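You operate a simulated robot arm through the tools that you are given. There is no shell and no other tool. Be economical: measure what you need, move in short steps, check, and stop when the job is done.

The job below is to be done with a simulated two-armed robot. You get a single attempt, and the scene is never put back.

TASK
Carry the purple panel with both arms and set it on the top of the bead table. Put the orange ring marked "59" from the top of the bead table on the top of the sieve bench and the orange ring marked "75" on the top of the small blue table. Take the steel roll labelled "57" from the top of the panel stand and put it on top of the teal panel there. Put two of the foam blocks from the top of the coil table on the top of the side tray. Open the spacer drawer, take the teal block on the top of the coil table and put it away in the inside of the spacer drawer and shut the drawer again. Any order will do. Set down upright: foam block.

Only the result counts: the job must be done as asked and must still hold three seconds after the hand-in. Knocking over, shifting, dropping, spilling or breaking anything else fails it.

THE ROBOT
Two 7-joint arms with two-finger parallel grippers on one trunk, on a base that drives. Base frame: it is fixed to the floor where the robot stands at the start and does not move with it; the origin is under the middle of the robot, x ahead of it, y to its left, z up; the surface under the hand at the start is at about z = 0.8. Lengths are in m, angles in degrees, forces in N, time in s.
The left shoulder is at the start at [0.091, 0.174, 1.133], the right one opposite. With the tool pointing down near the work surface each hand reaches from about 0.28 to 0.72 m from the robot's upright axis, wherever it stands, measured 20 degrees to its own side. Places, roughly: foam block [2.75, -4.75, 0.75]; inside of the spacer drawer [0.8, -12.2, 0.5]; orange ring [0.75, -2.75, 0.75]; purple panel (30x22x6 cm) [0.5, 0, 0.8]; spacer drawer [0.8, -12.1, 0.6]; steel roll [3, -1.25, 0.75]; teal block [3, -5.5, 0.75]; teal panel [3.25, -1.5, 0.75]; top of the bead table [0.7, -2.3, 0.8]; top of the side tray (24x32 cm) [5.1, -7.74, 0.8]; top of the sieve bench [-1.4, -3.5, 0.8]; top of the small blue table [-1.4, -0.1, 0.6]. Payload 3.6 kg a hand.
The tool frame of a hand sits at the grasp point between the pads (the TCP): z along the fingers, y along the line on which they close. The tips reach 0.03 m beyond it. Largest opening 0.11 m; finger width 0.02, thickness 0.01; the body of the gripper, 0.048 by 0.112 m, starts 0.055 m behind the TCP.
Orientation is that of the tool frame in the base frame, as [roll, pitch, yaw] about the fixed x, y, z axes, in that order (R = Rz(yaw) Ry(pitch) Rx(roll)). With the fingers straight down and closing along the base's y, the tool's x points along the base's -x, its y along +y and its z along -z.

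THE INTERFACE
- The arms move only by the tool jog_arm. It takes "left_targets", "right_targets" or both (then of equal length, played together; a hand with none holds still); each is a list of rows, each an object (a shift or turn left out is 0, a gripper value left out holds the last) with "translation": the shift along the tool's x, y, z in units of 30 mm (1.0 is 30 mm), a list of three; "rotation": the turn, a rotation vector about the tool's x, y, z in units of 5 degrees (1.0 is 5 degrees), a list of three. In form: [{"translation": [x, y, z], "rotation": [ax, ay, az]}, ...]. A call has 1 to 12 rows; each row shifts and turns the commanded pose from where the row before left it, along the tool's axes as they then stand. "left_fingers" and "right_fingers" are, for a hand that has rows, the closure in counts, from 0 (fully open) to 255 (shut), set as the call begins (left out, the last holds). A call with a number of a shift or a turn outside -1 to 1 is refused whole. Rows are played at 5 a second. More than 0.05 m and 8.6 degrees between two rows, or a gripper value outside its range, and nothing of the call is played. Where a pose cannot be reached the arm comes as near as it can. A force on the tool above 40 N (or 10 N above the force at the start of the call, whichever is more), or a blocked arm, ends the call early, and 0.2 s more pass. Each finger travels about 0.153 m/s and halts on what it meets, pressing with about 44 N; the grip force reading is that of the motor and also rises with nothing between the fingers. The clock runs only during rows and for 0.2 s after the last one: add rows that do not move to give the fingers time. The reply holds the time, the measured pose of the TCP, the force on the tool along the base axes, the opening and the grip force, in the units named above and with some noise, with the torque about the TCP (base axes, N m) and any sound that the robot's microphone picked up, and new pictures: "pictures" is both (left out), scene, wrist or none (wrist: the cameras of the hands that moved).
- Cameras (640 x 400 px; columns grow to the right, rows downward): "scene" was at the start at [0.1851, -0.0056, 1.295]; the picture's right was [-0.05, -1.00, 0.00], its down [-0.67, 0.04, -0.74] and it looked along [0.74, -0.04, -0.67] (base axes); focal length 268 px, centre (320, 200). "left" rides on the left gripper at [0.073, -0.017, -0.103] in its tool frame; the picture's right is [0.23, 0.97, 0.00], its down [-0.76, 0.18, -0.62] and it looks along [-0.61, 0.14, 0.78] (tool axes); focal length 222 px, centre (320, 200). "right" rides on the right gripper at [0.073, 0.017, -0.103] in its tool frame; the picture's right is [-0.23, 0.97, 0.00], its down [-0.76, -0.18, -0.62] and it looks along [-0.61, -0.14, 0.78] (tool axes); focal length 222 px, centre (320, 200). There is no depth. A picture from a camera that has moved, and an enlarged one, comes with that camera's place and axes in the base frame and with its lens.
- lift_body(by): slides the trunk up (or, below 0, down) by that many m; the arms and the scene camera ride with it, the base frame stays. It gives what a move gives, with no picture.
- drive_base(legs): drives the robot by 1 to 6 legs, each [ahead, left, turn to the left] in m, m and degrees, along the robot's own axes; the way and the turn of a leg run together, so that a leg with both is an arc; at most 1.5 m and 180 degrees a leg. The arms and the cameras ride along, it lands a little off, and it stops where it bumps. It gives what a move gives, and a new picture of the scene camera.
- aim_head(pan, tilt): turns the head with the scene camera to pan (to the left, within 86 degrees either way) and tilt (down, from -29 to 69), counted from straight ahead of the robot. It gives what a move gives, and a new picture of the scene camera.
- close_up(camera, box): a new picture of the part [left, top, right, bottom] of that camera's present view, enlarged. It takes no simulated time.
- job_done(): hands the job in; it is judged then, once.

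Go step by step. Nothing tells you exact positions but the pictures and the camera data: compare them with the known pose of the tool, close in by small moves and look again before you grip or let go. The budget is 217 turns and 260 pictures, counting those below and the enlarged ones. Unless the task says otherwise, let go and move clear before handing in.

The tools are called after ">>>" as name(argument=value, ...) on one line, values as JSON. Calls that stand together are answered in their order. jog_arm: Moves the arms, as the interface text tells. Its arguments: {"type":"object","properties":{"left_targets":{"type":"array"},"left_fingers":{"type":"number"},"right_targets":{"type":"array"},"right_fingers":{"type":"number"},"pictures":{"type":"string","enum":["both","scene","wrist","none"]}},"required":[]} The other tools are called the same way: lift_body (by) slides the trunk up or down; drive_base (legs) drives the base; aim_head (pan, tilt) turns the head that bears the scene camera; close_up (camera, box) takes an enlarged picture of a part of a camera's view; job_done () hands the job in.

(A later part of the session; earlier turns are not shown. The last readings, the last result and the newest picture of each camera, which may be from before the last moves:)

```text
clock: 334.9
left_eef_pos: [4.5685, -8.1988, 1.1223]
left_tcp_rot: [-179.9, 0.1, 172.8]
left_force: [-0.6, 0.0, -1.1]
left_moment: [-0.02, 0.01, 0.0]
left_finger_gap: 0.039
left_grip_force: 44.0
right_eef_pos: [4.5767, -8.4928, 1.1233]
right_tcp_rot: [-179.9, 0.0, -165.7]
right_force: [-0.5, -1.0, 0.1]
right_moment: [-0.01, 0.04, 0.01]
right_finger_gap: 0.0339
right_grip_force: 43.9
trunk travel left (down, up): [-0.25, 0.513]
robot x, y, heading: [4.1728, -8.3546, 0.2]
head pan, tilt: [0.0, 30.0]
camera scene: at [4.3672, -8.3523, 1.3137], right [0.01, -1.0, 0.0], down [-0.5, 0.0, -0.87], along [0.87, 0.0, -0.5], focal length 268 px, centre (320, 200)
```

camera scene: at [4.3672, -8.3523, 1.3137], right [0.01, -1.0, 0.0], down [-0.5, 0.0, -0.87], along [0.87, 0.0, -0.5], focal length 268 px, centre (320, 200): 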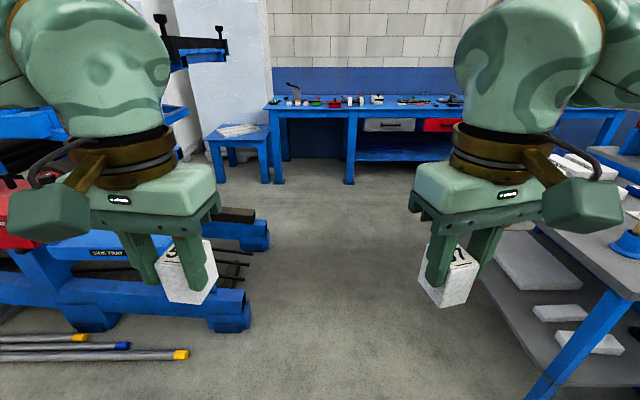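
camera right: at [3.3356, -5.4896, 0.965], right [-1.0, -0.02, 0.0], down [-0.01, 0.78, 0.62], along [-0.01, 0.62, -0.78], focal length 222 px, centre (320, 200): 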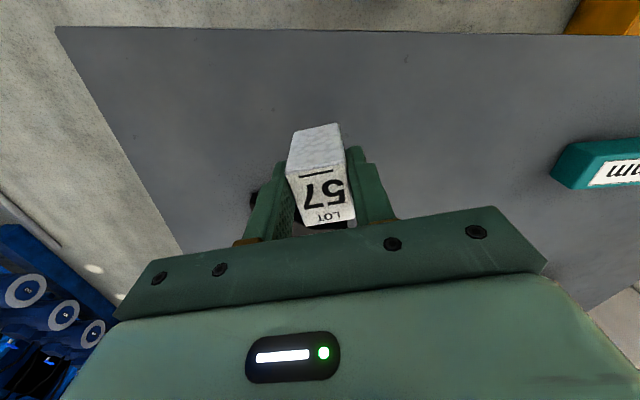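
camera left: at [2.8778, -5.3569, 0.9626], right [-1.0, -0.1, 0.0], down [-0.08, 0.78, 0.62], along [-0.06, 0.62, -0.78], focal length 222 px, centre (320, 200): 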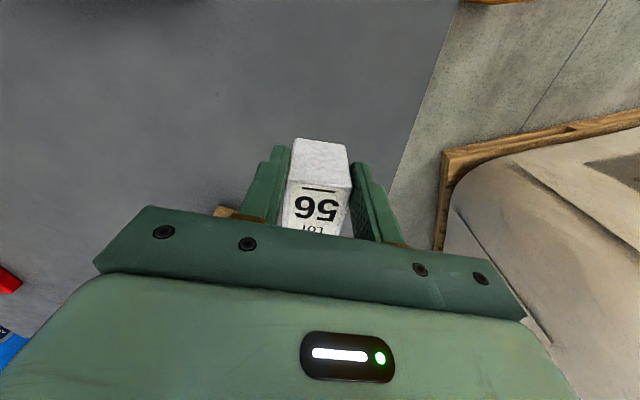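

>>> drive_base(legs=[[0, 0, 89.6], [-0.05, -0.92, 0]])

>>> aim_head(pan=0, tilt=45)

```text
clock: 343.5
left_eef_pos: [4.9318, -8.0035, 1.1229]
left_tcp_rot: [-180.0, 0.0, -97.0]
left_force: [-0.4, -0.7, -0.6]
left_moment: [-0.01, 0.04, -0.01]
left_finger_gap: 0.039
left_grip_force: 44.2
right_eef_pos: [5.2253, -7.9938, 1.1233]
right_tcp_rot: [180.0, 0.1, -75.6]
right_force: [-0.1, -0.4, -1.4]
right_moment: [-0.02, -0.01, 0.02]
right_finger_gap: 0.0338
right_grip_force: 44.2
trunk travel left (down, up): [-0.25, 0.513]
robot x, y, heading: [5.0847, -8.3968, 90.7]
head pan, tilt: [0.0, 30.0]
camera scene: at [5.0846, -8.2062, 1.3138], right [1.0, 0.01, 0.0], down [0.0, -0.5, -0.87], along [-0.01, 0.87, -0.5], focal length 268 px, centre (320, 200)
```

scene: 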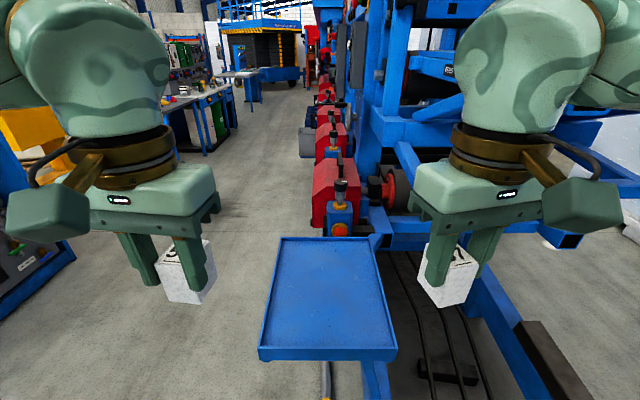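

```text
clock: 344.3
left_eef_pos: [4.9306, -8.0034, 1.1224]
left_tcp_rot: [180.0, 0.1, -97.1]
left_force: [-0.5, -0.3, -0.6]
left_moment: [0.02, 0.0, 0.0]
left_finger_gap: 0.0393
left_grip_force: 44.1
right_eef_pos: [5.2252, -7.9939, 1.1229]
right_tcp_rot: [-180.0, -0.1, -75.7]
right_force: [-0.5, -1.2, 0.0]
right_moment: [-0.03, 0.04, 0.01]
right_finger_gap: 0.0343
right_grip_force: 43.5
trunk travel left (down, up): [-0.25, 0.513]
robot x, y, heading: [5.0855, -8.3954, 90.3]
head pan, tilt: [0.0, 45.0]
camera scene: at [5.0841, -8.2153, 1.2912], right [1.0, 0.01, 0.0], down [0.0, -0.71, -0.71], along [0.0, 0.71, -0.71], focal length 268 px, centre (320, 200)
```

scene: 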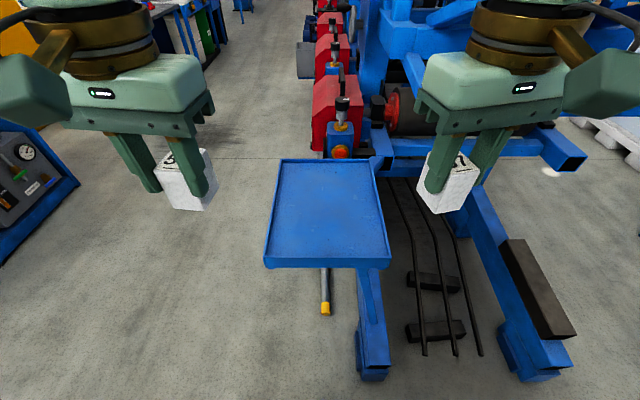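

The tray is right ahead: x 4.97–5.23, y −7.9…−7.55, empty. Block 56 goes to (5.03, −7.78) with the left hand first.

>>> jog_arm(left_targets=[{"translation": [-0.78, -0.237, 0.5]}, {"translation": [-0.78, -0.237, 0.5]}, {"translation": [-0.78, -0.237, 0.5]}, {"translation": [-0.78, -0.237, 0.5]}, {"translation": [-0.78, -0.237, 0.5]}, {"translation": [-0.78, -0.237, 0.6]}, {"translation": [-0.78, -0.237, 0.8]}, {"translation": [-0.78, -0.237, 0.8]}, {"translation": [-0.78, -0.237, 0.8]}, {"translation": [-0.78, -0.237, 0.8]}, {"translation": [0, 0, 0.9]}, {"translation": [0, 0, 0.9]}])

```text
clock: 346.9
left_eef_pos: [5.0328, -7.7799, 0.879]
left_tcp_rot: [-179.9, 0.0, -97.3]
left_force: [-0.8, 0.5, -0.2]
left_moment: [-0.01, -0.02, 0.02]
left_finger_gap: 0.0391
left_grip_force: 44.0
right_eef_pos: [5.2257, -7.9926, 1.1229]
right_tcp_rot: [180.0, 0.0, -75.6]
right_force: [0.3, 0.3, 0.0]
right_moment: [0.0, 0.0, -0.01]
right_finger_gap: 0.034
right_grip_force: 43.9
trunk travel left (down, up): [-0.25, 0.513]
robot x, y, heading: [5.0882, -8.3981, 90.4]
head pan, tilt: [0.0, 45.0]
camera scene: at [5.0846, -8.2148, 1.291], right [1.0, 0.01, 0.0], down [0.0, -0.71, -0.71], along [0.0, 0.71, -0.71], focal length 268 px, centre (320, 200)
camera left: at [5.0417, -7.8539, 0.9813], right [-0.99, -0.1, 0.0], down [-0.08, 0.78, 0.62], along [-0.06, 0.62, -0.78], focal length 222 px, centre (320, 200)
```

scene: 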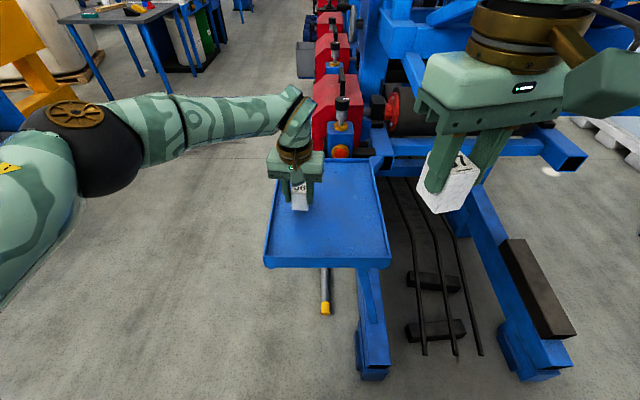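
left: 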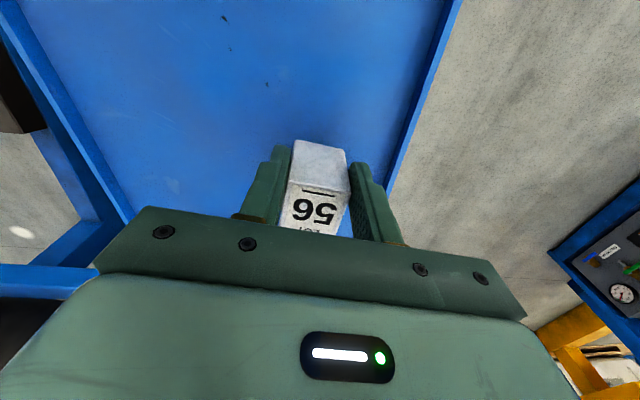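

>>> jog_arm(left_targets=[{"translation": [0, 0, 0.6]}, {"translation": [0, 0, 0.4]}, {"translation": [0, 0, 0.15]}, {"translation": [0, 0, 0.12]}, {"translation": [0, 0, 0.1]}], pictures="none")

```text
clock: 348.1
left_eef_pos: [5.0325, -7.7818, 0.8427]
left_tcp_rot: [-179.9, 0.4, -97.1]
left_force: [-0.2, 2.9, 36.7]
left_moment: [0.27, 0.02, 0.02]
left_finger_gap: 0.0392
left_grip_force: 44.0
right_eef_pos: [5.2251, -7.9972, 1.1245]
right_tcp_rot: [-179.9, 0.2, -75.6]
right_force: [-0.6, 0.0, -0.9]
right_moment: [-0.04, 0.04, 0.02]
right_finger_gap: 0.0343
right_grip_force: 44.2
trunk travel left (down, up): [-0.25, 0.513]
robot x, y, heading: [5.0861, -8.3961, 90.4]
head pan, tilt: [0.0, 45.0]
```

Contact. Easing off and releasing.

>>> jog_arm(left_targets=[{"translation": [0, 0, -0.08]}, {}], pictures="none")

>>> jog_arm(left_targets=[{}, {}, {}], left_fingers=95, pictures="wrist")

```text
clock: 348.7
left_eef_pos: [5.0328, -7.7814, 0.8422]
left_tcp_rot: [-180.0, 0.2, -97.3]
left_force: [-0.2, 4.0, 25.7]
left_moment: [0.49, -0.07, -0.01]
left_finger_gap: 0.0391
left_grip_force: 44.3
right_eef_pos: [5.2262, -7.9956, 1.1241]
right_tcp_rot: [-180.0, 0.1, -75.6]
right_force: [0.2, 0.0, -0.1]
right_moment: [-0.01, -0.02, 0.0]
right_finger_gap: 0.0338
right_grip_force: 43.6
trunk travel left (down, up): [-0.25, 0.513]
robot x, y, heading: [5.0806, -8.3936, 90.3]
head pan, tilt: [0.0, 45.0]
```

```text
clock: 349.5
left_eef_pos: [5.0319, -7.781, 0.8399]
left_tcp_rot: [-180.0, 0.0, -97.0]
left_force: [-0.2, 0.5, -0.2]
left_moment: [0.04, 0.0, 0.02]
left_finger_gap: 0.0689
left_grip_force: 0.1
right_eef_pos: [5.2262, -7.9939, 1.1227]
right_tcp_rot: [179.9, 0.0, -75.6]
right_force: [0.8, -1.4, -0.2]
right_moment: [-0.03, -0.01, 0.01]
right_finger_gap: 0.0341
right_grip_force: 44.2
trunk travel left (down, up): [-0.25, 0.513]
robot x, y, heading: [5.0891, -8.4013, 90.5]
head pan, tilt: [0.0, 45.0]
camera left: at [5.0402, -7.8557, 0.9433], right [-0.99, -0.1, 0.0], down [-0.08, 0.78, 0.62], along [-0.06, 0.62, -0.78], focal length 222 px, centre (320, 200)
```

left: 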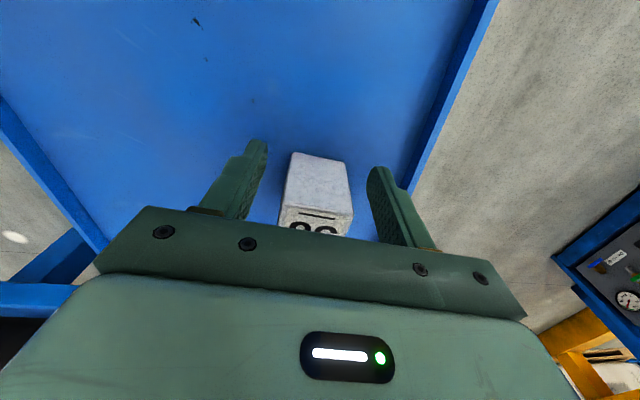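

>>> jog_arm(left_targets=[{"translation": [0, 0, -0.6]}, {"translation": [0, 0, -1]}, {"translation": [0, 0, -1]}, {"translation": [0.78, 0.237, -0.8]}, {"translation": [0.78, 0.237, -0.8]}, {"translation": [0.78, 0.237, -0.8]}, {"translation": [0.78, 0.237, -0.8]}, {"translation": [0.78, 0.237, -0.8]}, {"translation": [0.78, 0.237, -0.8]}, {"translation": [0.78, 0.237, -0.8]}, {"translation": [0.78, 0.237, -0.8]}, {"translation": [0.78, 0.237, -0.4]}], pictures="scene")

```text
clock: 352.1
left_eef_pos: [4.9409, -7.9823, 1.1224]
left_tcp_rot: [-179.9, 0.1, -97.1]
left_force: [0.0, -0.5, 0.8]
left_moment: [-0.01, -0.02, 0.01]
left_finger_gap: 0.0691
left_grip_force: 0.0
right_eef_pos: [5.2265, -7.9938, 1.1238]
right_tcp_rot: [180.0, 0.0, -75.7]
right_force: [0.3, -0.5, 0.0]
right_moment: [0.0, -0.03, 0.01]
right_finger_gap: 0.034
right_grip_force: 43.6
trunk travel left (down, up): [-0.25, 0.513]
robot x, y, heading: [5.0877, -8.3978, 90.6]
head pan, tilt: [0.0, 45.0]
camera scene: at [5.0838, -8.2158, 1.2912], right [1.0, 0.01, 0.0], down [0.01, -0.71, -0.71], along [0.0, 0.71, -0.71], focal length 268 px, centre (320, 200)
```

scene: 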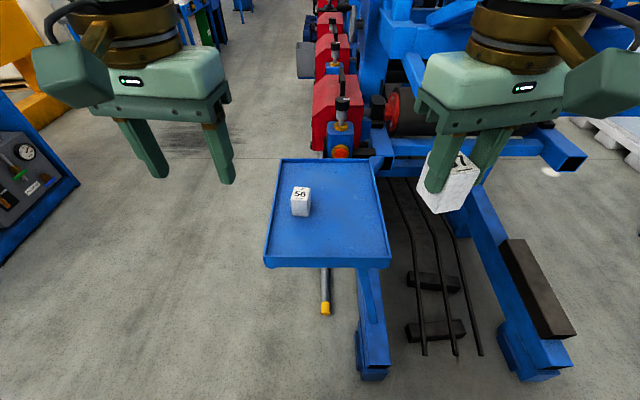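

Block 56 stands upright on the tray. Now block 57 to (5.16, −7.82) with the right hand.

>>> jog_arm(right_targets=[{"translation": [-0.617, 0.071, 0.6]}, {"translation": [-0.617, 0.071, 0.6]}, {"translation": [-0.617, 0.071, 0.6]}, {"translation": [-0.617, 0.071, 0.6]}, {"translation": [-0.617, 0.071, 0.6]}, {"translation": [-0.617, 0.071, 0.6]}, {"translation": [-0.617, 0.071, 0.6]}, {"translation": [-0.617, 0.071, 0.6]}, {"translation": [-0.617, 0.071, 0.6]}, {"translation": [-0.617, 0.071, 0.6]}, {"translation": [0, 0, 1]}, {"translation": [0, 0, 1]}])

```text
clock: 354.7
left_eef_pos: [4.9398, -7.9801, 1.1222]
left_tcp_rot: [-180.0, 0.0, -97.1]
left_force: [0.3, 1.0, -0.6]
left_moment: [-0.03, -0.01, 0.0]
left_finger_gap: 0.0691
left_grip_force: 0.1
right_eef_pos: [5.1582, -7.8213, 0.8825]
right_tcp_rot: [-179.9, 0.0, -75.6]
right_force: [1.0, -0.4, -1.0]
right_moment: [0.01, 0.01, 0.01]
right_finger_gap: 0.0341
right_grip_force: 43.9
trunk travel left (down, up): [-0.25, 0.513]
robot x, y, heading: [5.0829, -8.3974, 90.5]
head pan, tilt: [0.0, 45.0]
camera scene: at [5.084, -8.2148, 1.291], right [1.0, 0.01, 0.0], down [0.0, -0.71, -0.71], along [0.0, 0.71, -0.71], focal length 268 px, centre (320, 200)
camera right: at [5.161, -7.8952, 0.9873], right [-1.0, -0.02, 0.0], down [-0.02, 0.78, 0.62], along [-0.01, 0.62, -0.78], focal length 222 px, centre (320, 200)
```

scene: 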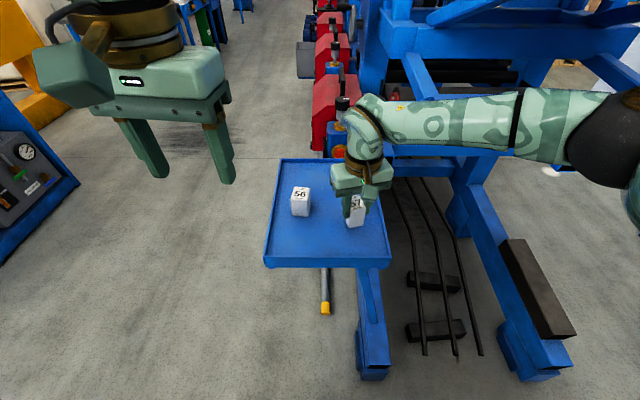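
right: 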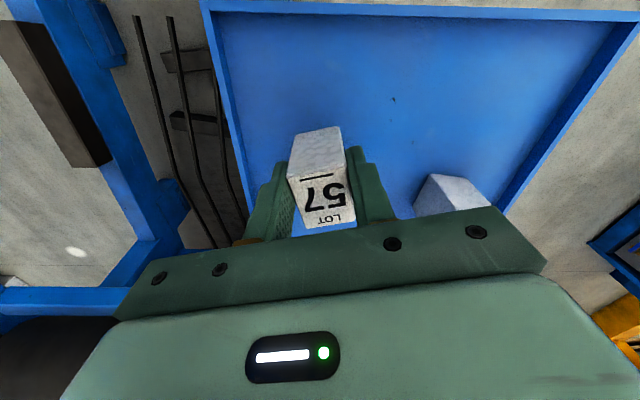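

>>> jog_arm(right_targets=[{"translation": [0, 0, 0.6]}, {"translation": [0, 0, 0.4]}, {"translation": [0, 0, 0.2]}, {"translation": [0, 0, 0.1]}], pictures="none")

```text
clock: 355.7
left_eef_pos: [4.9415, -7.9849, 1.1238]
left_tcp_rot: [180.0, 0.3, -97.2]
left_force: [0.2, -0.2, 0.0]
left_moment: [0.0, 0.01, 0.02]
left_finger_gap: 0.0689
left_grip_force: 0.1
right_eef_pos: [5.1608, -7.8206, 0.8487]
right_tcp_rot: [-179.9, 0.4, -75.8]
right_force: [4.8, 1.4, 37.4]
right_moment: [0.2, -0.17, 0.0]
right_finger_gap: 0.0342
right_grip_force: 44.3
trunk travel left (down, up): [-0.25, 0.513]
robot x, y, heading: [5.084, -8.3954, 90.6]
head pan, tilt: [0.0, 45.0]
```

>>> close_up(camera="scene", box=[280, 150, 400, 270])

>>> close_up(camera="right", box=[230, 100, 510, 260])

```text
3.33 times, centred on (340, 210) of scene
camera zoom: at [5.0843, -8.2189, 1.292], right [1.0, 0.01, 0.0], down [0.0, -0.71, -0.71], along [0.0, 0.71, -0.71], focal length 892 px, centre (253, 167)
```

zoom: 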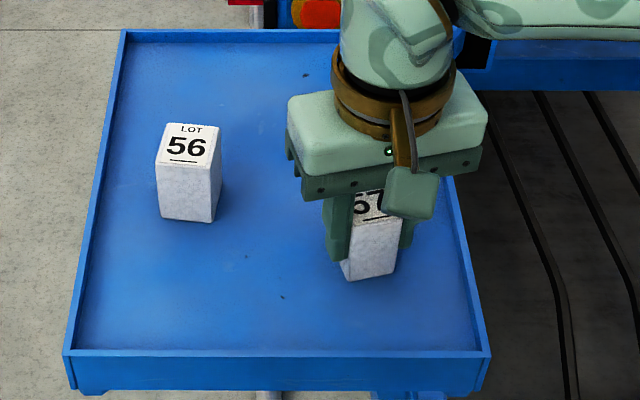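

```text
2.29 times, centred on (370, 180) of right
camera zoom: at [5.1619, -7.8964, 0.9522], right [-1.0, -0.02, 0.0], down [-0.02, 0.78, 0.63], along [-0.01, 0.63, -0.78], focal length 508 px, centre (206, 246)
```

zoom: 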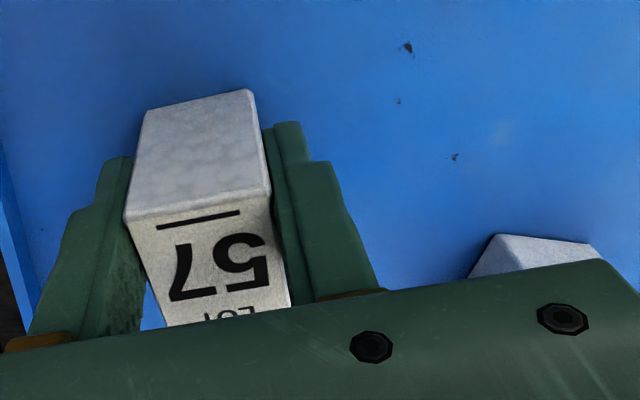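

>>> jog_arm(right_targets=[{"translation": [0, 0, -0.1]}, {}], pictures="none")

>>> jog_arm(right_targets=[{}, {}, {}], right_fingers=105, pictures="both")

```text
clock: 356.3
left_eef_pos: [4.9424, -7.9827, 1.1227]
left_tcp_rot: [180.0, 0.1, -97.0]
left_force: [-0.2, 0.9, -0.2]
left_moment: [0.02, -0.02, 0.01]
left_finger_gap: 0.0688
left_grip_force: 0.1
right_eef_pos: [5.1603, -7.8216, 0.8485]
right_tcp_rot: [-179.8, 0.0, -75.7]
right_force: [3.7, 5.2, 23.3]
right_moment: [0.64, -0.01, -0.05]
right_finger_gap: 0.0345
right_grip_force: 44.0
trunk travel left (down, up): [-0.25, 0.513]
robot x, y, heading: [5.081, -8.3966, 90.2]
head pan, tilt: [0.0, 45.0]
```

```text
clock: 357.1
left_eef_pos: [4.9407, -7.9807, 1.1218]
left_tcp_rot: [-179.9, 0.1, -97.1]
left_force: [-0.3, -1.2, 0.1]
left_moment: [-0.02, -0.01, 0.01]
left_finger_gap: 0.0688
left_grip_force: 0.0
right_eef_pos: [5.1599, -7.8204, 0.8461]
right_tcp_rot: [179.9, 0.0, -75.6]
right_force: [0.3, -0.2, -0.7]
right_moment: [0.0, -0.02, -0.02]
right_finger_gap: 0.0646
right_grip_force: 0.0
trunk travel left (down, up): [-0.25, 0.513]
robot x, y, heading: [5.0866, -8.3986, 90.4]
head pan, tilt: [0.0, 45.0]
camera scene: at [5.0841, -8.2154, 1.2911], right [1.0, 0.01, 0.0], down [0.0, -0.71, -0.71], along [0.0, 0.71, -0.71], focal length 268 px, centre (320, 200)
camera right: at [5.1613, -7.8951, 0.9518], right [-1.0, -0.02, 0.0], down [-0.02, 0.78, 0.62], along [-0.01, 0.62, -0.78], focal length 222 px, centre (320, 200)
```

scene: 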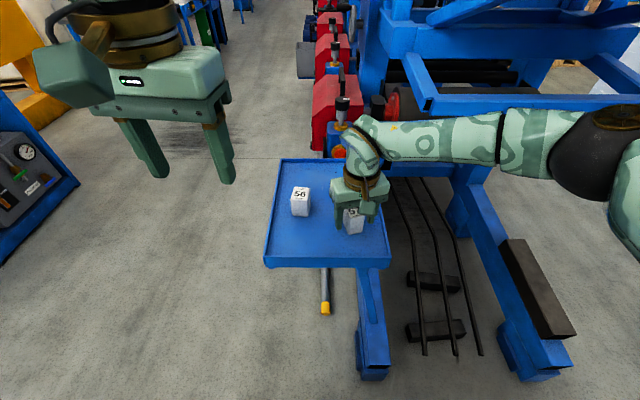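
right: 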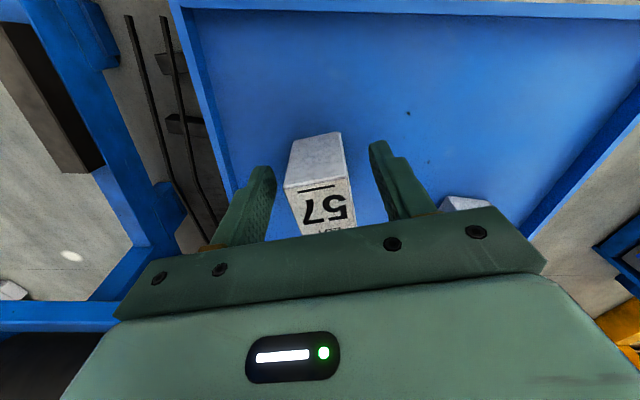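

>>> jog_arm(right_targets=[{"translation": [0, 0, -0.6]}, {"translation": [0, 0, -1]}, {"translation": [0, 0, -1]}, {"translation": [0.5, -0.071, -0.8]}, {"translation": [0.617, -0.071, -0.8]}, {"translation": [0.617, -0.071, -0.8]}, {"translation": [0.617, -0.071, -0.8]}, {"translation": [0.617, -0.071, -0.8]}, {"translation": [0.617, -0.071, -0.8]}, {"translation": [0.617, -0.071, -0.8]}, {"translation": [0.617, -0.071, -0.8]}, {"translation": [0.617, -0.071, -0.4]}], pictures="scene")

>>> close_up(camera="scene", box=[270, 150, 400, 270])

```text
clock: 359.7
left_eef_pos: [4.9415, -7.9815, 1.1238]
left_tcp_rot: [179.9, 0.0, -97.1]
left_force: [-0.1, 0.3, -0.5]
left_moment: [0.01, -0.03, 0.01]
left_finger_gap: 0.0689
left_grip_force: 0.2
right_eef_pos: [5.2172, -7.9733, 1.1289]
right_tcp_rot: [180.0, 0.0, -75.6]
right_force: [0.3, -0.5, 0.9]
right_moment: [0.02, 0.0, -0.01]
right_finger_gap: 0.0648
right_grip_force: 0.1
trunk travel left (down, up): [-0.25, 0.513]
robot x, y, heading: [5.0822, -8.3982, 90.6]
head pan, tilt: [0.0, 45.0]
camera scene: at [5.0844, -8.2158, 1.2912], right [1.0, 0.01, 0.0], down [0.0, -0.71, -0.71], along [0.0, 0.71, -0.71], focal length 268 px, centre (320, 200)
```

scene: 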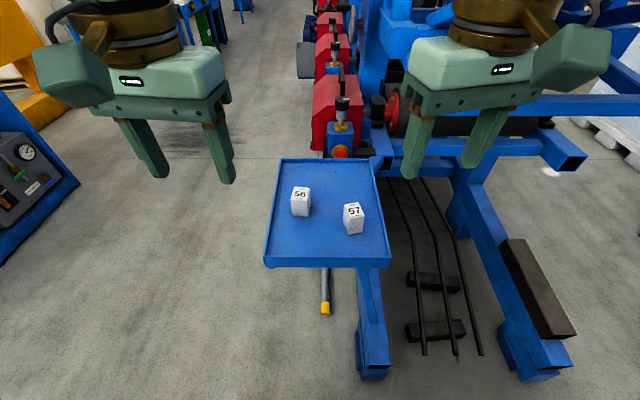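

```text
3.33 times, centred on (335, 210) of scene
camera zoom: at [5.0844, -8.2158, 1.2912], right [1.0, 0.01, 0.0], down [0.0, -0.71, -0.71], along [0.0, 0.71, -0.71], focal length 892 px, centre (270, 167)
```

zoom: 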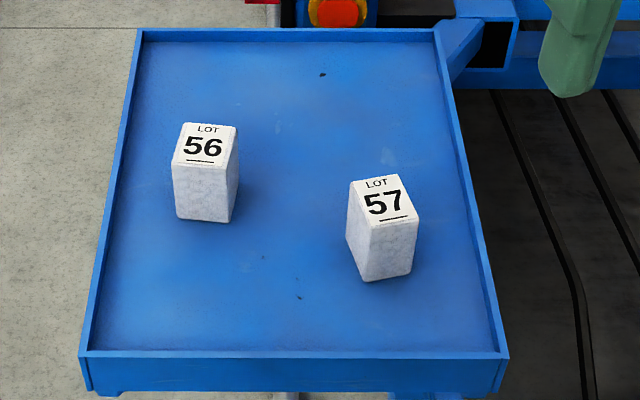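

Both foam blocks stand upright on the side tray. Back to the coil table's left end for the teal block.

>>> drive_base(legs=[[0, 0.9, -0.4], [1.27, 0, 0], [1.27, 0, 0]])

```text
clock: 376.3
left_eef_pos: [4.0842, -5.4557, 1.122]
left_tcp_rot: [-179.9, 0.1, -99.5]
left_force: [-0.7, 0.0, 0.5]
left_moment: [-0.02, -0.01, -0.02]
left_finger_gap: 0.0689
left_grip_force: 0.0
right_eef_pos: [4.3608, -5.458, 1.1278]
right_tcp_rot: [179.9, -0.1, -77.9]
right_force: [-0.1, -0.1, 0.0]
right_moment: [-0.04, 0.0, 0.02]
right_finger_gap: 0.0649
right_grip_force: 0.1
trunk travel left (down, up): [-0.25, 0.513]
robot x, y, heading: [4.2124, -5.8753, 88.1]
head pan, tilt: [0.0, 45.0]
camera scene: at [4.2182, -5.6953, 1.2911], right [1.0, -0.03, 0.0], down [-0.02, -0.71, -0.71], along [0.02, 0.71, -0.71], focal length 268 px, centre (320, 200)
```

scene: 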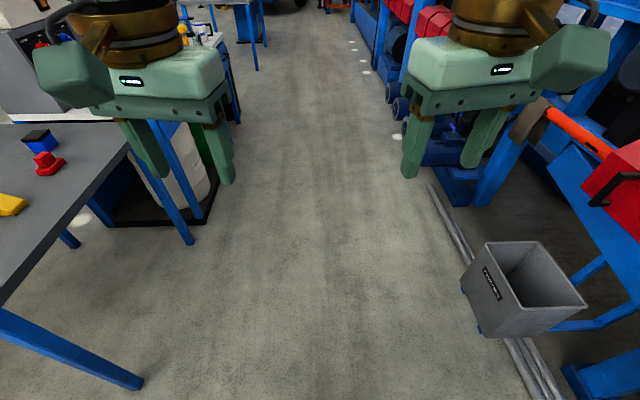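

>>> drive_base(legs=[[0, 1.05, 1.9]])

>>> close_up(camera="scene", box=[180, 210, 340, 330])

```text
clock: 381.7
left_eef_pos: [3.0357, -5.4427, 1.1217]
left_tcp_rot: [-180.0, 0.0, -97.5]
left_force: [-1.1, 1.0, 0.8]
left_moment: [-0.01, -0.03, 0.03]
left_finger_gap: 0.0692
left_grip_force: 0.1
right_eef_pos: [3.3122, -5.4363, 1.1282]
right_tcp_rot: [-180.0, 0.0, -76.1]
right_force: [-0.4, 0.1, -0.6]
right_moment: [-0.01, -0.03, 0.01]
right_finger_gap: 0.0646
right_grip_force: 0.1
trunk travel left (down, up): [-0.25, 0.513]
robot x, y, heading: [3.1775, -5.8585, 90.0]
head pan, tilt: [0.0, 45.0]
camera scene: at [3.1775, -5.6779, 1.2912], right [1.0, 0.0, 0.0], down [0.0, -0.71, -0.71], along [0.0, 0.71, -0.71], focal length 268 px, centre (320, 200)
```

scene: 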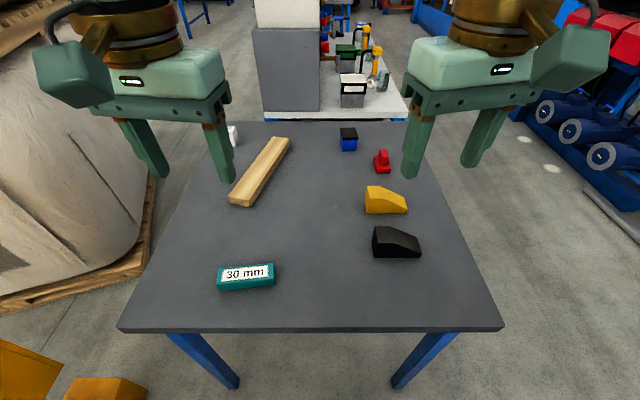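

```text
3.33 times, centred on (260, 270) of scene
camera zoom: at [3.1775, -5.6779, 1.2912], right [1.0, 0.0, 0.0], down [0.0, -0.71, -0.71], along [0.0, 0.71, -0.71], focal length 892 px, centre (520, -33)
```

zoom: 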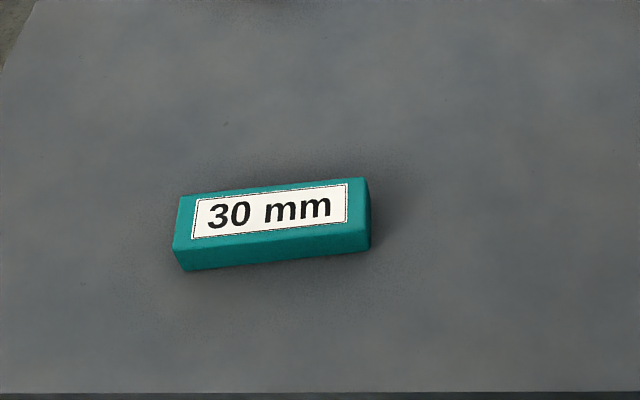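

The teal block (≈11.5×3.4×2.7 cm) is at (3.025, −5.396), long side nearly along x. I need the left fingers to close along y, so I rotate the left wrist ~103°.

>>> jog_arm(left_targets=[{"rotation": [0, 0, -1]}, {"rotation": [0, 0, -1]}, {"rotation": [0, 0, -1]}, {"rotation": [0, 0, -1]}, {"rotation": [0, 0, -1]}, {"rotation": [0, 0, -1]}, {"rotation": [0, 0, -1]}, {"rotation": [0, 0, -1]}, {"rotation": [0, 0, -1]}, {"rotation": [0, 0, -1]}, {"rotation": [0, 0, -1]}, {"rotation": [0, 0, -1]}], left_fingers=0, pictures="none")

>>> jog_arm(left_targets=[{"rotation": [0, 0, -1]}, {"rotation": [0, 0, -1]}, {"rotation": [0, 0, -1]}, {"rotation": [0, 0, -1]}, {"rotation": [0, 0, -1]}, {"rotation": [0, 0, -1]}, {"rotation": [0, 0, -1]}, {"rotation": [0, 0, -1]}, {"rotation": [0, 0, -0.7]}, {"translation": [0, 0, 1]}, {"translation": [0, 0, 1]}, {"translation": [0, 0, 1]}], pictures="none")

```text
clock: 384.3
left_eef_pos: [3.0368, -5.4417, 1.1208]
left_tcp_rot: [-179.9, 0.0, -37.5]
left_force: [-0.1, 0.9, 0.3]
left_moment: [0.03, 0.01, 0.05]
left_finger_gap: 0.1103
left_grip_force: 0.1
right_eef_pos: [3.3122, -5.4363, 1.1273]
right_tcp_rot: [180.0, 0.1, -76.1]
right_force: [0.2, -0.7, -0.2]
right_moment: [-0.02, 0.01, -0.01]
right_finger_gap: 0.0646
right_grip_force: 0.1
trunk travel left (down, up): [-0.25, 0.513]
robot x, y, heading: [3.1788, -5.859, 89.9]
head pan, tilt: [0.0, 45.0]
```

```text
clock: 386.9
left_eef_pos: [3.0368, -5.4409, 1.0315]
left_tcp_rot: [-180.0, -0.1, 5.9]
left_force: [0.3, 0.4, 0.1]
left_moment: [0.02, -0.02, -0.01]
left_finger_gap: 0.1099
left_grip_force: 0.0
right_eef_pos: [3.313, -5.4352, 1.1282]
right_tcp_rot: [-179.9, 0.1, -76.0]
right_force: [0.6, 0.0, -0.2]
right_moment: [0.0, -0.02, -0.01]
right_finger_gap: 0.0649
right_grip_force: 0.0
trunk travel left (down, up): [-0.25, 0.513]
robot x, y, heading: [3.1772, -5.8589, 89.9]
head pan, tilt: [0.0, 45.0]
```

>>> jog_arm(left_targets=[{"translation": [-0.05, -0.31, 0.94]}, {"translation": [-0.05, -0.31, 0.94]}, {"translation": [-0.05, -0.31, 0.94]}, {"translation": [-0.05, -0.31, 0.94]}, {"translation": [-0.05, -0.31, 0.94]}])

```text
clock: 388.1
left_eef_pos: [3.0252, -5.3959, 0.8907]
left_tcp_rot: [-180.0, 0.0, 5.8]
left_force: [-0.1, 0.2, -1.0]
left_moment: [0.02, -0.04, -0.03]
left_finger_gap: 0.1101
left_grip_force: 0.0
right_eef_pos: [3.312, -5.4358, 1.1287]
right_tcp_rot: [180.0, -0.1, -76.1]
right_force: [0.7, 0.6, 0.3]
right_moment: [-0.02, 0.0, 0.01]
right_finger_gap: 0.0648
right_grip_force: 0.0
trunk travel left (down, up): [-0.25, 0.513]
robot x, y, heading: [3.1788, -5.858, 90.0]
head pan, tilt: [0.0, 45.0]
camera scene: at [3.1777, -5.6774, 1.2911], right [1.0, 0.0, 0.0], down [0.0, -0.71, -0.71], along [0.0, 0.71, -0.71], focal length 268 px, centre (320, 200)
camera left: at [3.0952, -5.3718, 0.9946], right [0.33, -0.95, 0.0], down [-0.74, -0.26, 0.62], along [-0.59, -0.2, -0.78], focal length 222 px, centre (320, 200)
```

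scene: 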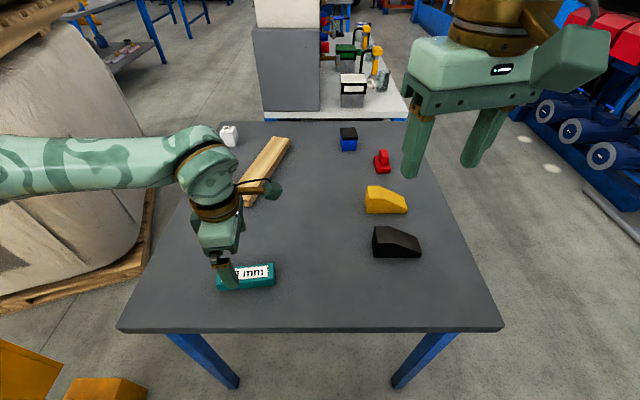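
left: 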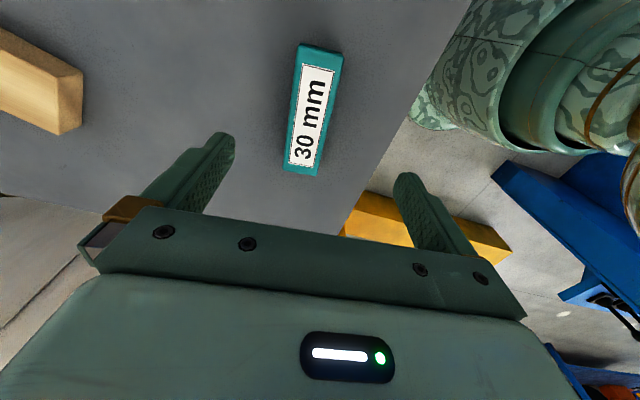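

>>> jog_arm(left_targets=[{"translation": [0.16, -0.16, 0.6]}, {"translation": [0, 0, 0.8]}, {"translation": [0, 0, 0.8]}, {"translation": [0, 0, 0.35]}, {"translation": [0, 0, 0.2]}, {}], pictures="wrist")

```text
clock: 389.5
left_eef_pos: [3.0287, -5.3896, 0.8087]
left_tcp_rot: [-180.0, -0.2, 5.9]
left_force: [0.4, -0.4, 0.2]
left_moment: [0.02, 0.0, 0.0]
left_finger_gap: 0.1102
left_grip_force: 0.0
right_eef_pos: [3.3123, -5.4364, 1.1284]
right_tcp_rot: [180.0, 0.0, -76.1]
right_force: [0.5, 0.1, -0.4]
right_moment: [0.0, 0.0, 0.0]
right_finger_gap: 0.0649
right_grip_force: 0.0
trunk travel left (down, up): [-0.25, 0.513]
robot x, y, heading: [3.1743, -5.8605, 89.9]
head pan, tilt: [0.0, 45.0]
camera left: at [3.0995, -5.3668, 0.9112], right [0.33, -0.95, 0.0], down [-0.74, -0.26, 0.62], along [-0.59, -0.2, -0.78], focal length 222 px, centre (320, 200)
```

left: 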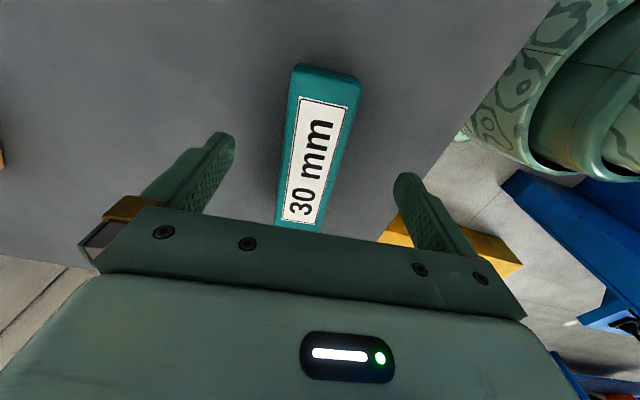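

Aligned; shifting 12 mm along the block for balance, then gripping and lifting.

>>> jog_arm(left_targets=[{"translation": [0.4, 0, 0]}, {"translation": [0, 0, 0.12]}, {}], pictures="none")

>>> jog_arm(left_targets=[{}, {}, {}, {}], left_fingers=255, pictures="none")

>>> jog_arm(left_targets=[{"translation": [0, 0, -0.2]}, {"translation": [0, 0, -0.3]}, {"translation": [0, 0, -0.6]}, {"translation": [0, 0, -0.8]}, {"translation": [0, 0, -0.8]}], pictures="wrist")

```text
clock: 390.3
left_eef_pos: [3.041, -5.3893, 0.8049]
left_tcp_rot: [-179.9, -0.1, 5.9]
left_force: [1.0, 0.1, 0.2]
left_moment: [0.01, 0.02, -0.02]
left_finger_gap: 0.1102
left_grip_force: 0.1
right_eef_pos: [3.3137, -5.4362, 1.1289]
right_tcp_rot: [-179.9, 0.0, -76.1]
right_force: [0.1, -0.8, 0.4]
right_moment: [0.0, 0.0, 0.02]
right_finger_gap: 0.0649
right_grip_force: 0.2
trunk travel left (down, up): [-0.25, 0.513]
robot x, y, heading: [3.1714, -5.8597, 89.8]
head pan, tilt: [0.0, 45.0]
```

```text
clock: 391.3
left_eef_pos: [3.0412, -5.39, 0.806]
left_tcp_rot: [-179.9, -0.1, 5.9]
left_force: [1.2, 0.6, 2.2]
left_moment: [0.01, -0.06, -0.05]
left_finger_gap: 0.0392
left_grip_force: 43.7
right_eef_pos: [3.3123, -5.4363, 1.1283]
right_tcp_rot: [179.9, 0.0, -76.1]
right_force: [0.0, 1.3, 1.3]
right_moment: [0.02, -0.04, -0.02]
right_finger_gap: 0.0647
right_grip_force: 0.1
trunk travel left (down, up): [-0.25, 0.513]
robot x, y, heading: [3.179, -5.8601, 90.1]
head pan, tilt: [0.0, 45.0]
```

```text
clock: 392.5
left_eef_pos: [3.0408, -5.3901, 0.8851]
left_tcp_rot: [180.0, 0.0, 5.9]
left_force: [-0.7, -0.9, -1.3]
left_moment: [0.03, -0.03, 0.0]
left_finger_gap: 0.0394
left_grip_force: 44.2
right_eef_pos: [3.3119, -5.4363, 1.1287]
right_tcp_rot: [-180.0, 0.0, -76.1]
right_force: [-0.6, -0.4, 0.3]
right_moment: [0.02, -0.01, 0.03]
right_finger_gap: 0.0647
right_grip_force: 0.0
trunk travel left (down, up): [-0.25, 0.513]
robot x, y, heading: [3.1779, -5.8574, 89.7]
head pan, tilt: [0.0, 45.0]
camera left: at [3.1115, -5.3661, 0.9889], right [0.33, -0.95, 0.0], down [-0.74, -0.26, 0.62], along [-0.59, -0.2, -0.78], focal length 222 px, centre (320, 200)
```

left: 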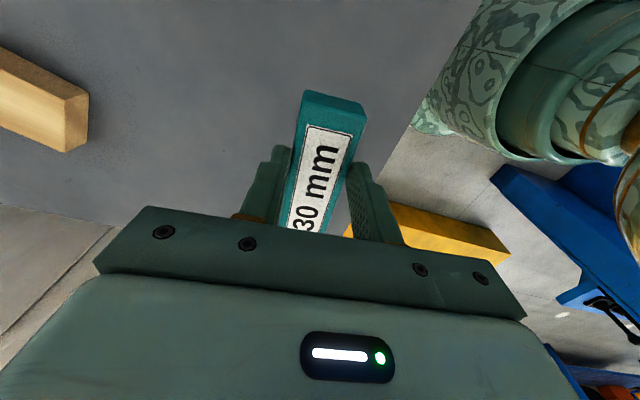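

The teal block is held. Tucking, squaring the right hand, and driving back to the aisle and southwards to find the spacer drawer.

>>> jog_arm(left_targets=[{"translation": [0, 0, -1]}, {"translation": [-0.08, 0.28, -1]}, {"translation": [-0.08, 0.28, -1]}, {"translation": [-0.08, 0.28, -1]}, {"translation": [-0.08, 0.28, -1]}, {"translation": [-0.08, 0.28, -1]}, {"translation": [-0.08, 0.28, -1]}, {"translation": [-0.08, 0.28, -1]}], right_targets=[{}, {"rotation": [0, 0, 1]}, {"rotation": [0, 0, 1]}, {"rotation": [0, 0, 0.8]}, {}, {}, {}, {}], right_fingers=0, pictures="none")

>>> drive_base(legs=[[0, -1.03, 0], [0, 0, -180], [1.5, 0, 0], [1.2, 0, 0]])

>>> aim_head(pan=-30, tilt=15)

```text
clock: 394.3
left_eef_pos: [3.0307, -5.4512, 1.127]
left_tcp_rot: [180.0, 0.0, 5.9]
left_force: [0.7, 0.3, -1.5]
left_moment: [0.02, -0.01, -0.02]
left_finger_gap: 0.039
left_grip_force: 44.3
right_eef_pos: [3.313, -5.4366, 1.1293]
right_tcp_rot: [-180.0, 0.0, -90.0]
right_force: [0.5, 1.2, -0.3]
right_moment: [0.0, -0.01, -0.02]
right_finger_gap: 0.11
right_grip_force: 0.1
trunk travel left (down, up): [-0.25, 0.513]
robot x, y, heading: [3.1768, -5.8595, 89.8]
head pan, tilt: [0.0, 45.0]
```

```text
clock: 419.6
left_eef_pos: [4.2371, -8.9534, 1.1262]
left_tcp_rot: [-180.0, -0.1, -175.8]
left_force: [0.0, 0.6, -1.2]
left_moment: [0.0, 0.05, 0.0]
left_finger_gap: 0.039
left_grip_force: 44.4
right_eef_pos: [3.9539, -8.9605, 1.1281]
right_tcp_rot: [180.0, 0.0, 88.3]
right_force: [-0.8, 0.2, -1.3]
right_moment: [0.03, 0.0, 0.0]
right_finger_gap: 0.1099
right_grip_force: 0.1
trunk travel left (down, up): [-0.25, 0.513]
robot x, y, heading: [4.1027, -8.5405, -91.6]
head pan, tilt: [0.0, 45.0]
camera scene: at [4.0958, -8.7254, 1.2911], right [-1.0, 0.03, 0.0], down [0.02, 0.71, -0.71], along [-0.02, -0.71, -0.71], focal length 268 px, centre (320, 200)
```

scene: 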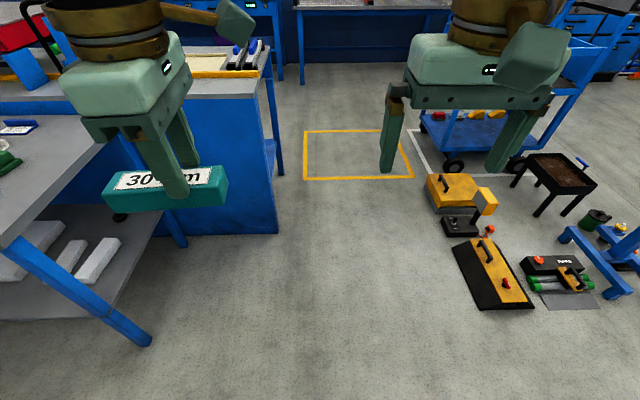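

```text
clock: 420.6
left_eef_pos: [4.2363, -8.9529, 1.1267]
left_tcp_rot: [-180.0, -0.1, -175.8]
left_force: [-0.7, -0.4, -0.4]
left_moment: [-0.01, -0.01, -0.01]
left_finger_gap: 0.0389
left_grip_force: 44.3
right_eef_pos: [3.9531, -8.9604, 1.1286]
right_tcp_rot: [179.9, 0.0, 88.3]
right_force: [1.0, 0.1, -0.4]
right_moment: [0.01, 0.05, 0.0]
right_finger_gap: 0.1101
right_grip_force: 0.1
trunk travel left (down, up): [-0.25, 0.513]
robot x, y, heading: [4.1042, -8.5414, -91.9]
head pan, tilt: [-30.0, 15.0]
camera scene: at [4.0492, -8.7233, 1.3379], right [-0.85, 0.52, 0.0], down [0.14, 0.22, -0.97], along [-0.51, -0.82, -0.26], focal length 268 px, centre (320, 200)
```

scene: 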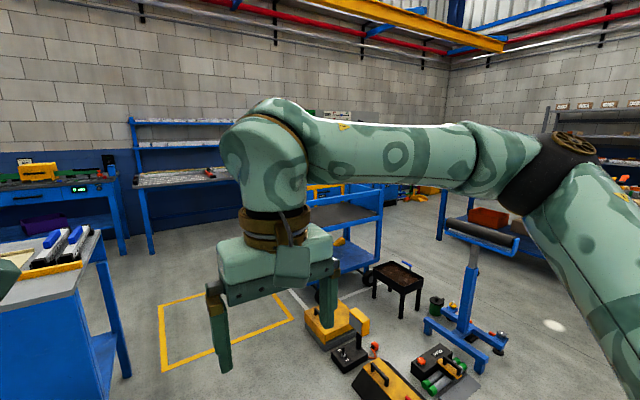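

>>> aim_head(pan=-80, tilt=18)

>>> aim_head(pan=0, tilt=20)

```text
clock: 421.8
left_eef_pos: [4.2372, -8.9531, 1.126]
left_tcp_rot: [-180.0, -0.1, -175.6]
left_force: [-0.1, 0.0, -1.2]
left_moment: [0.01, 0.03, -0.03]
left_finger_gap: 0.0391
left_grip_force: 43.7
right_eef_pos: [3.9537, -8.9599, 1.129]
right_tcp_rot: [-180.0, 0.0, 88.3]
right_force: [0.0, 0.2, -0.3]
right_moment: [0.01, 0.02, 0.01]
right_finger_gap: 0.11
right_grip_force: 0.0
trunk travel left (down, up): [-0.25, 0.513]
robot x, y, heading: [4.1, -8.5402, -91.8]
head pan, tilt: [-80.0, 18.0]
camera scene: at [4.0059, -8.6573, 1.3331], right [-0.14, 0.99, 0.0], down [0.31, 0.05, -0.95], along [-0.94, -0.14, -0.31], focal length 268 px, centre (320, 200)
```

scene: 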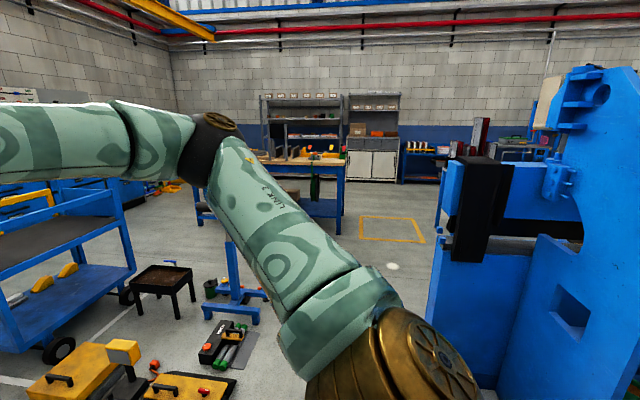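

```text
clock: 423.3
left_eef_pos: [4.2369, -8.9528, 1.1267]
left_tcp_rot: [-179.9, -0.1, -175.7]
left_force: [-0.3, 0.1, -1.5]
left_moment: [-0.01, 0.0, 0.01]
left_finger_gap: 0.0392
left_grip_force: 43.7
right_eef_pos: [3.954, -8.96, 1.1279]
right_tcp_rot: [180.0, 0.0, 88.3]
right_force: [-0.3, -0.4, 0.0]
right_moment: [0.0, 0.0, 0.01]
right_finger_gap: 0.1096
right_grip_force: 0.0
trunk travel left (down, up): [-0.25, 0.513]
robot x, y, heading: [4.0984, -8.5435, -91.7]
head pan, tilt: [0.0, 20.0]
camera scene: at [4.0954, -8.7369, 1.3298], right [-1.0, 0.03, 0.0], down [0.01, 0.34, -0.94], along [-0.03, -0.94, -0.34], focal length 268 px, centre (320, 200)
```

scene: 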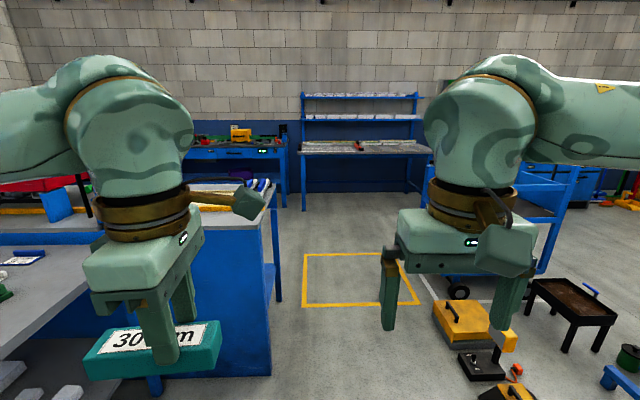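

The way: west past the press at y≈−8.65 (sideways, hands high above the floor clutter), then south along x≈1.7 to the drawer bench. First leg with a check.

>>> drive_base(legs=[[0.1, 0, 1.7], [0, -1.0, 0]])

>>> aim_head(pan=-60, tilt=25)

```text
clock: 429.3
left_eef_pos: [3.2337, -9.0446, 1.1266]
left_tcp_rot: [-180.0, 0.0, -174.8]
left_force: [-0.2, -0.4, -1.5]
left_moment: [0.02, 0.03, 0.0]
left_finger_gap: 0.0391
left_grip_force: 43.5
right_eef_pos: [2.9518, -9.0526, 1.1286]
right_tcp_rot: [-180.0, -0.1, 89.0]
right_force: [-0.4, -0.1, 0.0]
right_moment: [0.01, -0.01, 0.02]
right_finger_gap: 0.1099
right_grip_force: 0.0
trunk travel left (down, up): [-0.25, 0.513]
robot x, y, heading: [3.0926, -8.6329, -90.6]
head pan, tilt: [0.0, 20.0]
camera scene: at [3.09, -8.8281, 1.3298], right [-1.0, 0.02, 0.0], down [0.01, 0.34, -0.94], along [-0.01, -0.94, -0.34], focal length 268 px, centre (320, 200)
```

scene: 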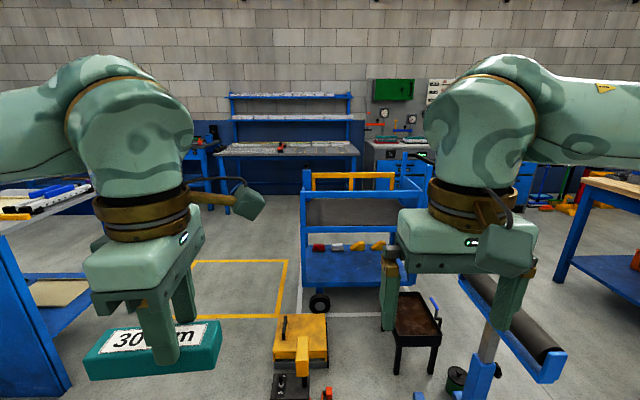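

```text
clock: 430.6
left_eef_pos: [3.2339, -9.043, 1.1269]
left_tcp_rot: [-180.0, -0.1, -174.9]
left_force: [0.6, 0.0, -1.2]
left_moment: [-0.04, 0.03, -0.02]
left_finger_gap: 0.0392
left_grip_force: 44.5
right_eef_pos: [2.9527, -9.053, 1.128]
right_tcp_rot: [-180.0, 0.1, 89.2]
right_force: [-0.2, -0.2, 0.0]
right_moment: [0.01, 0.0, -0.02]
right_finger_gap: 0.1102
right_grip_force: 0.1
trunk travel left (down, up): [-0.25, 0.513]
robot x, y, heading: [3.0938, -8.6318, -90.9]
head pan, tilt: [-60.0, 25.0]
camera scene: at [3.0114, -8.7799, 1.3217], right [-0.49, 0.87, 0.0], down [0.37, 0.21, -0.91], along [-0.79, -0.44, -0.42], focal length 268 px, centre (320, 200)
```

scene: 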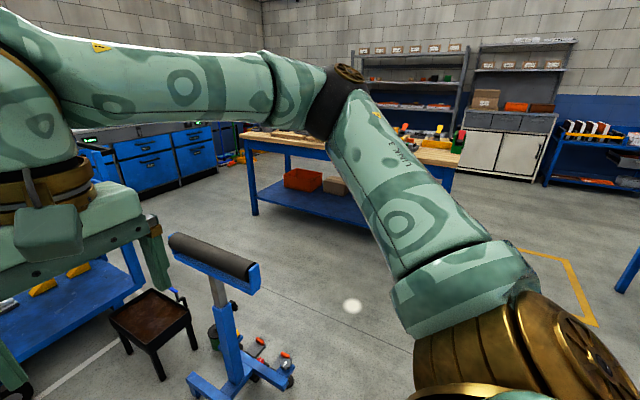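

Lane is clear. Continuing west, then south.

>>> drive_base(legs=[[0, -1.35, 0.7], [1.3, 0, 0]])

>>> aim_head(pan=-15, tilt=25)

```text
clock: 443.5
left_eef_pos: [1.8523, -10.327, 1.1266]
left_tcp_rot: [180.0, -0.1, -175.2]
left_force: [-0.1, 0.1, -0.4]
left_moment: [-0.02, 0.02, 0.0]
left_finger_gap: 0.0388
left_grip_force: 44.1
right_eef_pos: [1.5689, -10.3356, 1.1287]
right_tcp_rot: [-179.9, -0.1, 88.9]
right_force: [-0.6, -0.5, -0.4]
right_moment: [0.0, -0.01, 0.02]
right_finger_gap: 0.1098
right_grip_force: 0.0
trunk travel left (down, up): [-0.25, 0.513]
robot x, y, heading: [1.7149, -9.9121, -91.4]
head pan, tilt: [-60.0, 25.0]
camera scene: at [1.6298, -10.0626, 1.3217], right [-0.48, 0.88, 0.0], down [0.37, 0.2, -0.91], along [-0.79, -0.44, -0.42], focal length 268 px, centre (320, 200)
```

scene: 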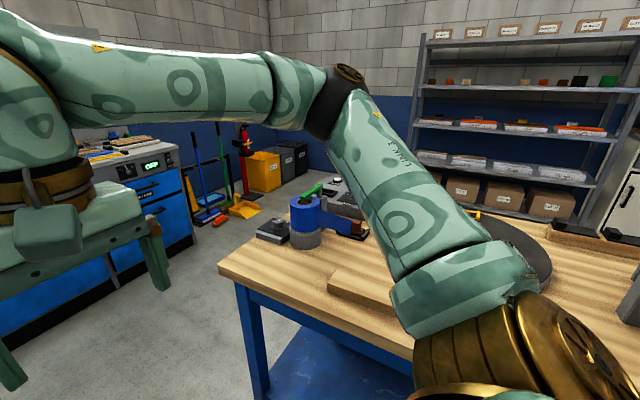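

```text
clock: 444.6
left_eef_pos: [1.8499, -10.3266, 1.1264]
left_tcp_rot: [-179.9, -0.1, -175.2]
left_force: [0.2, -0.8, -1.7]
left_moment: [0.02, 0.08, -0.01]
left_finger_gap: 0.0392
left_grip_force: 44.3
right_eef_pos: [1.5696, -10.3352, 1.1281]
right_tcp_rot: [180.0, 0.0, 88.8]
right_force: [-0.1, 0.6, -0.4]
right_moment: [-0.01, 0.0, 0.02]
right_finger_gap: 0.1103
right_grip_force: 0.0
trunk travel left (down, up): [-0.25, 0.513]
robot x, y, heading: [1.714, -9.9138, -91.4]
head pan, tilt: [-15.0, 25.0]
camera scene: at [1.6847, -10.1064, 1.3217], right [-0.96, 0.28, 0.0], down [0.12, 0.41, -0.91], along [-0.25, -0.87, -0.42], focal length 268 px, centre (320, 200)
```

scene: 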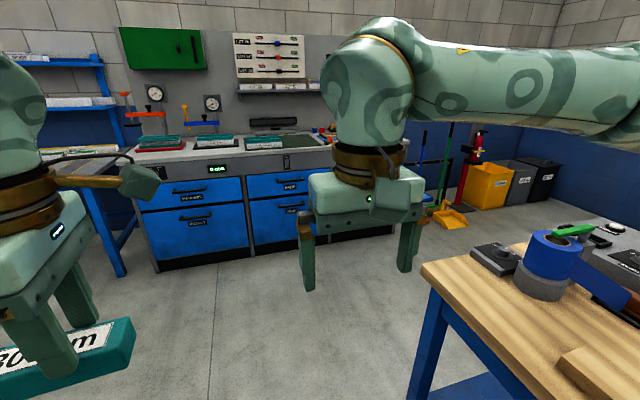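

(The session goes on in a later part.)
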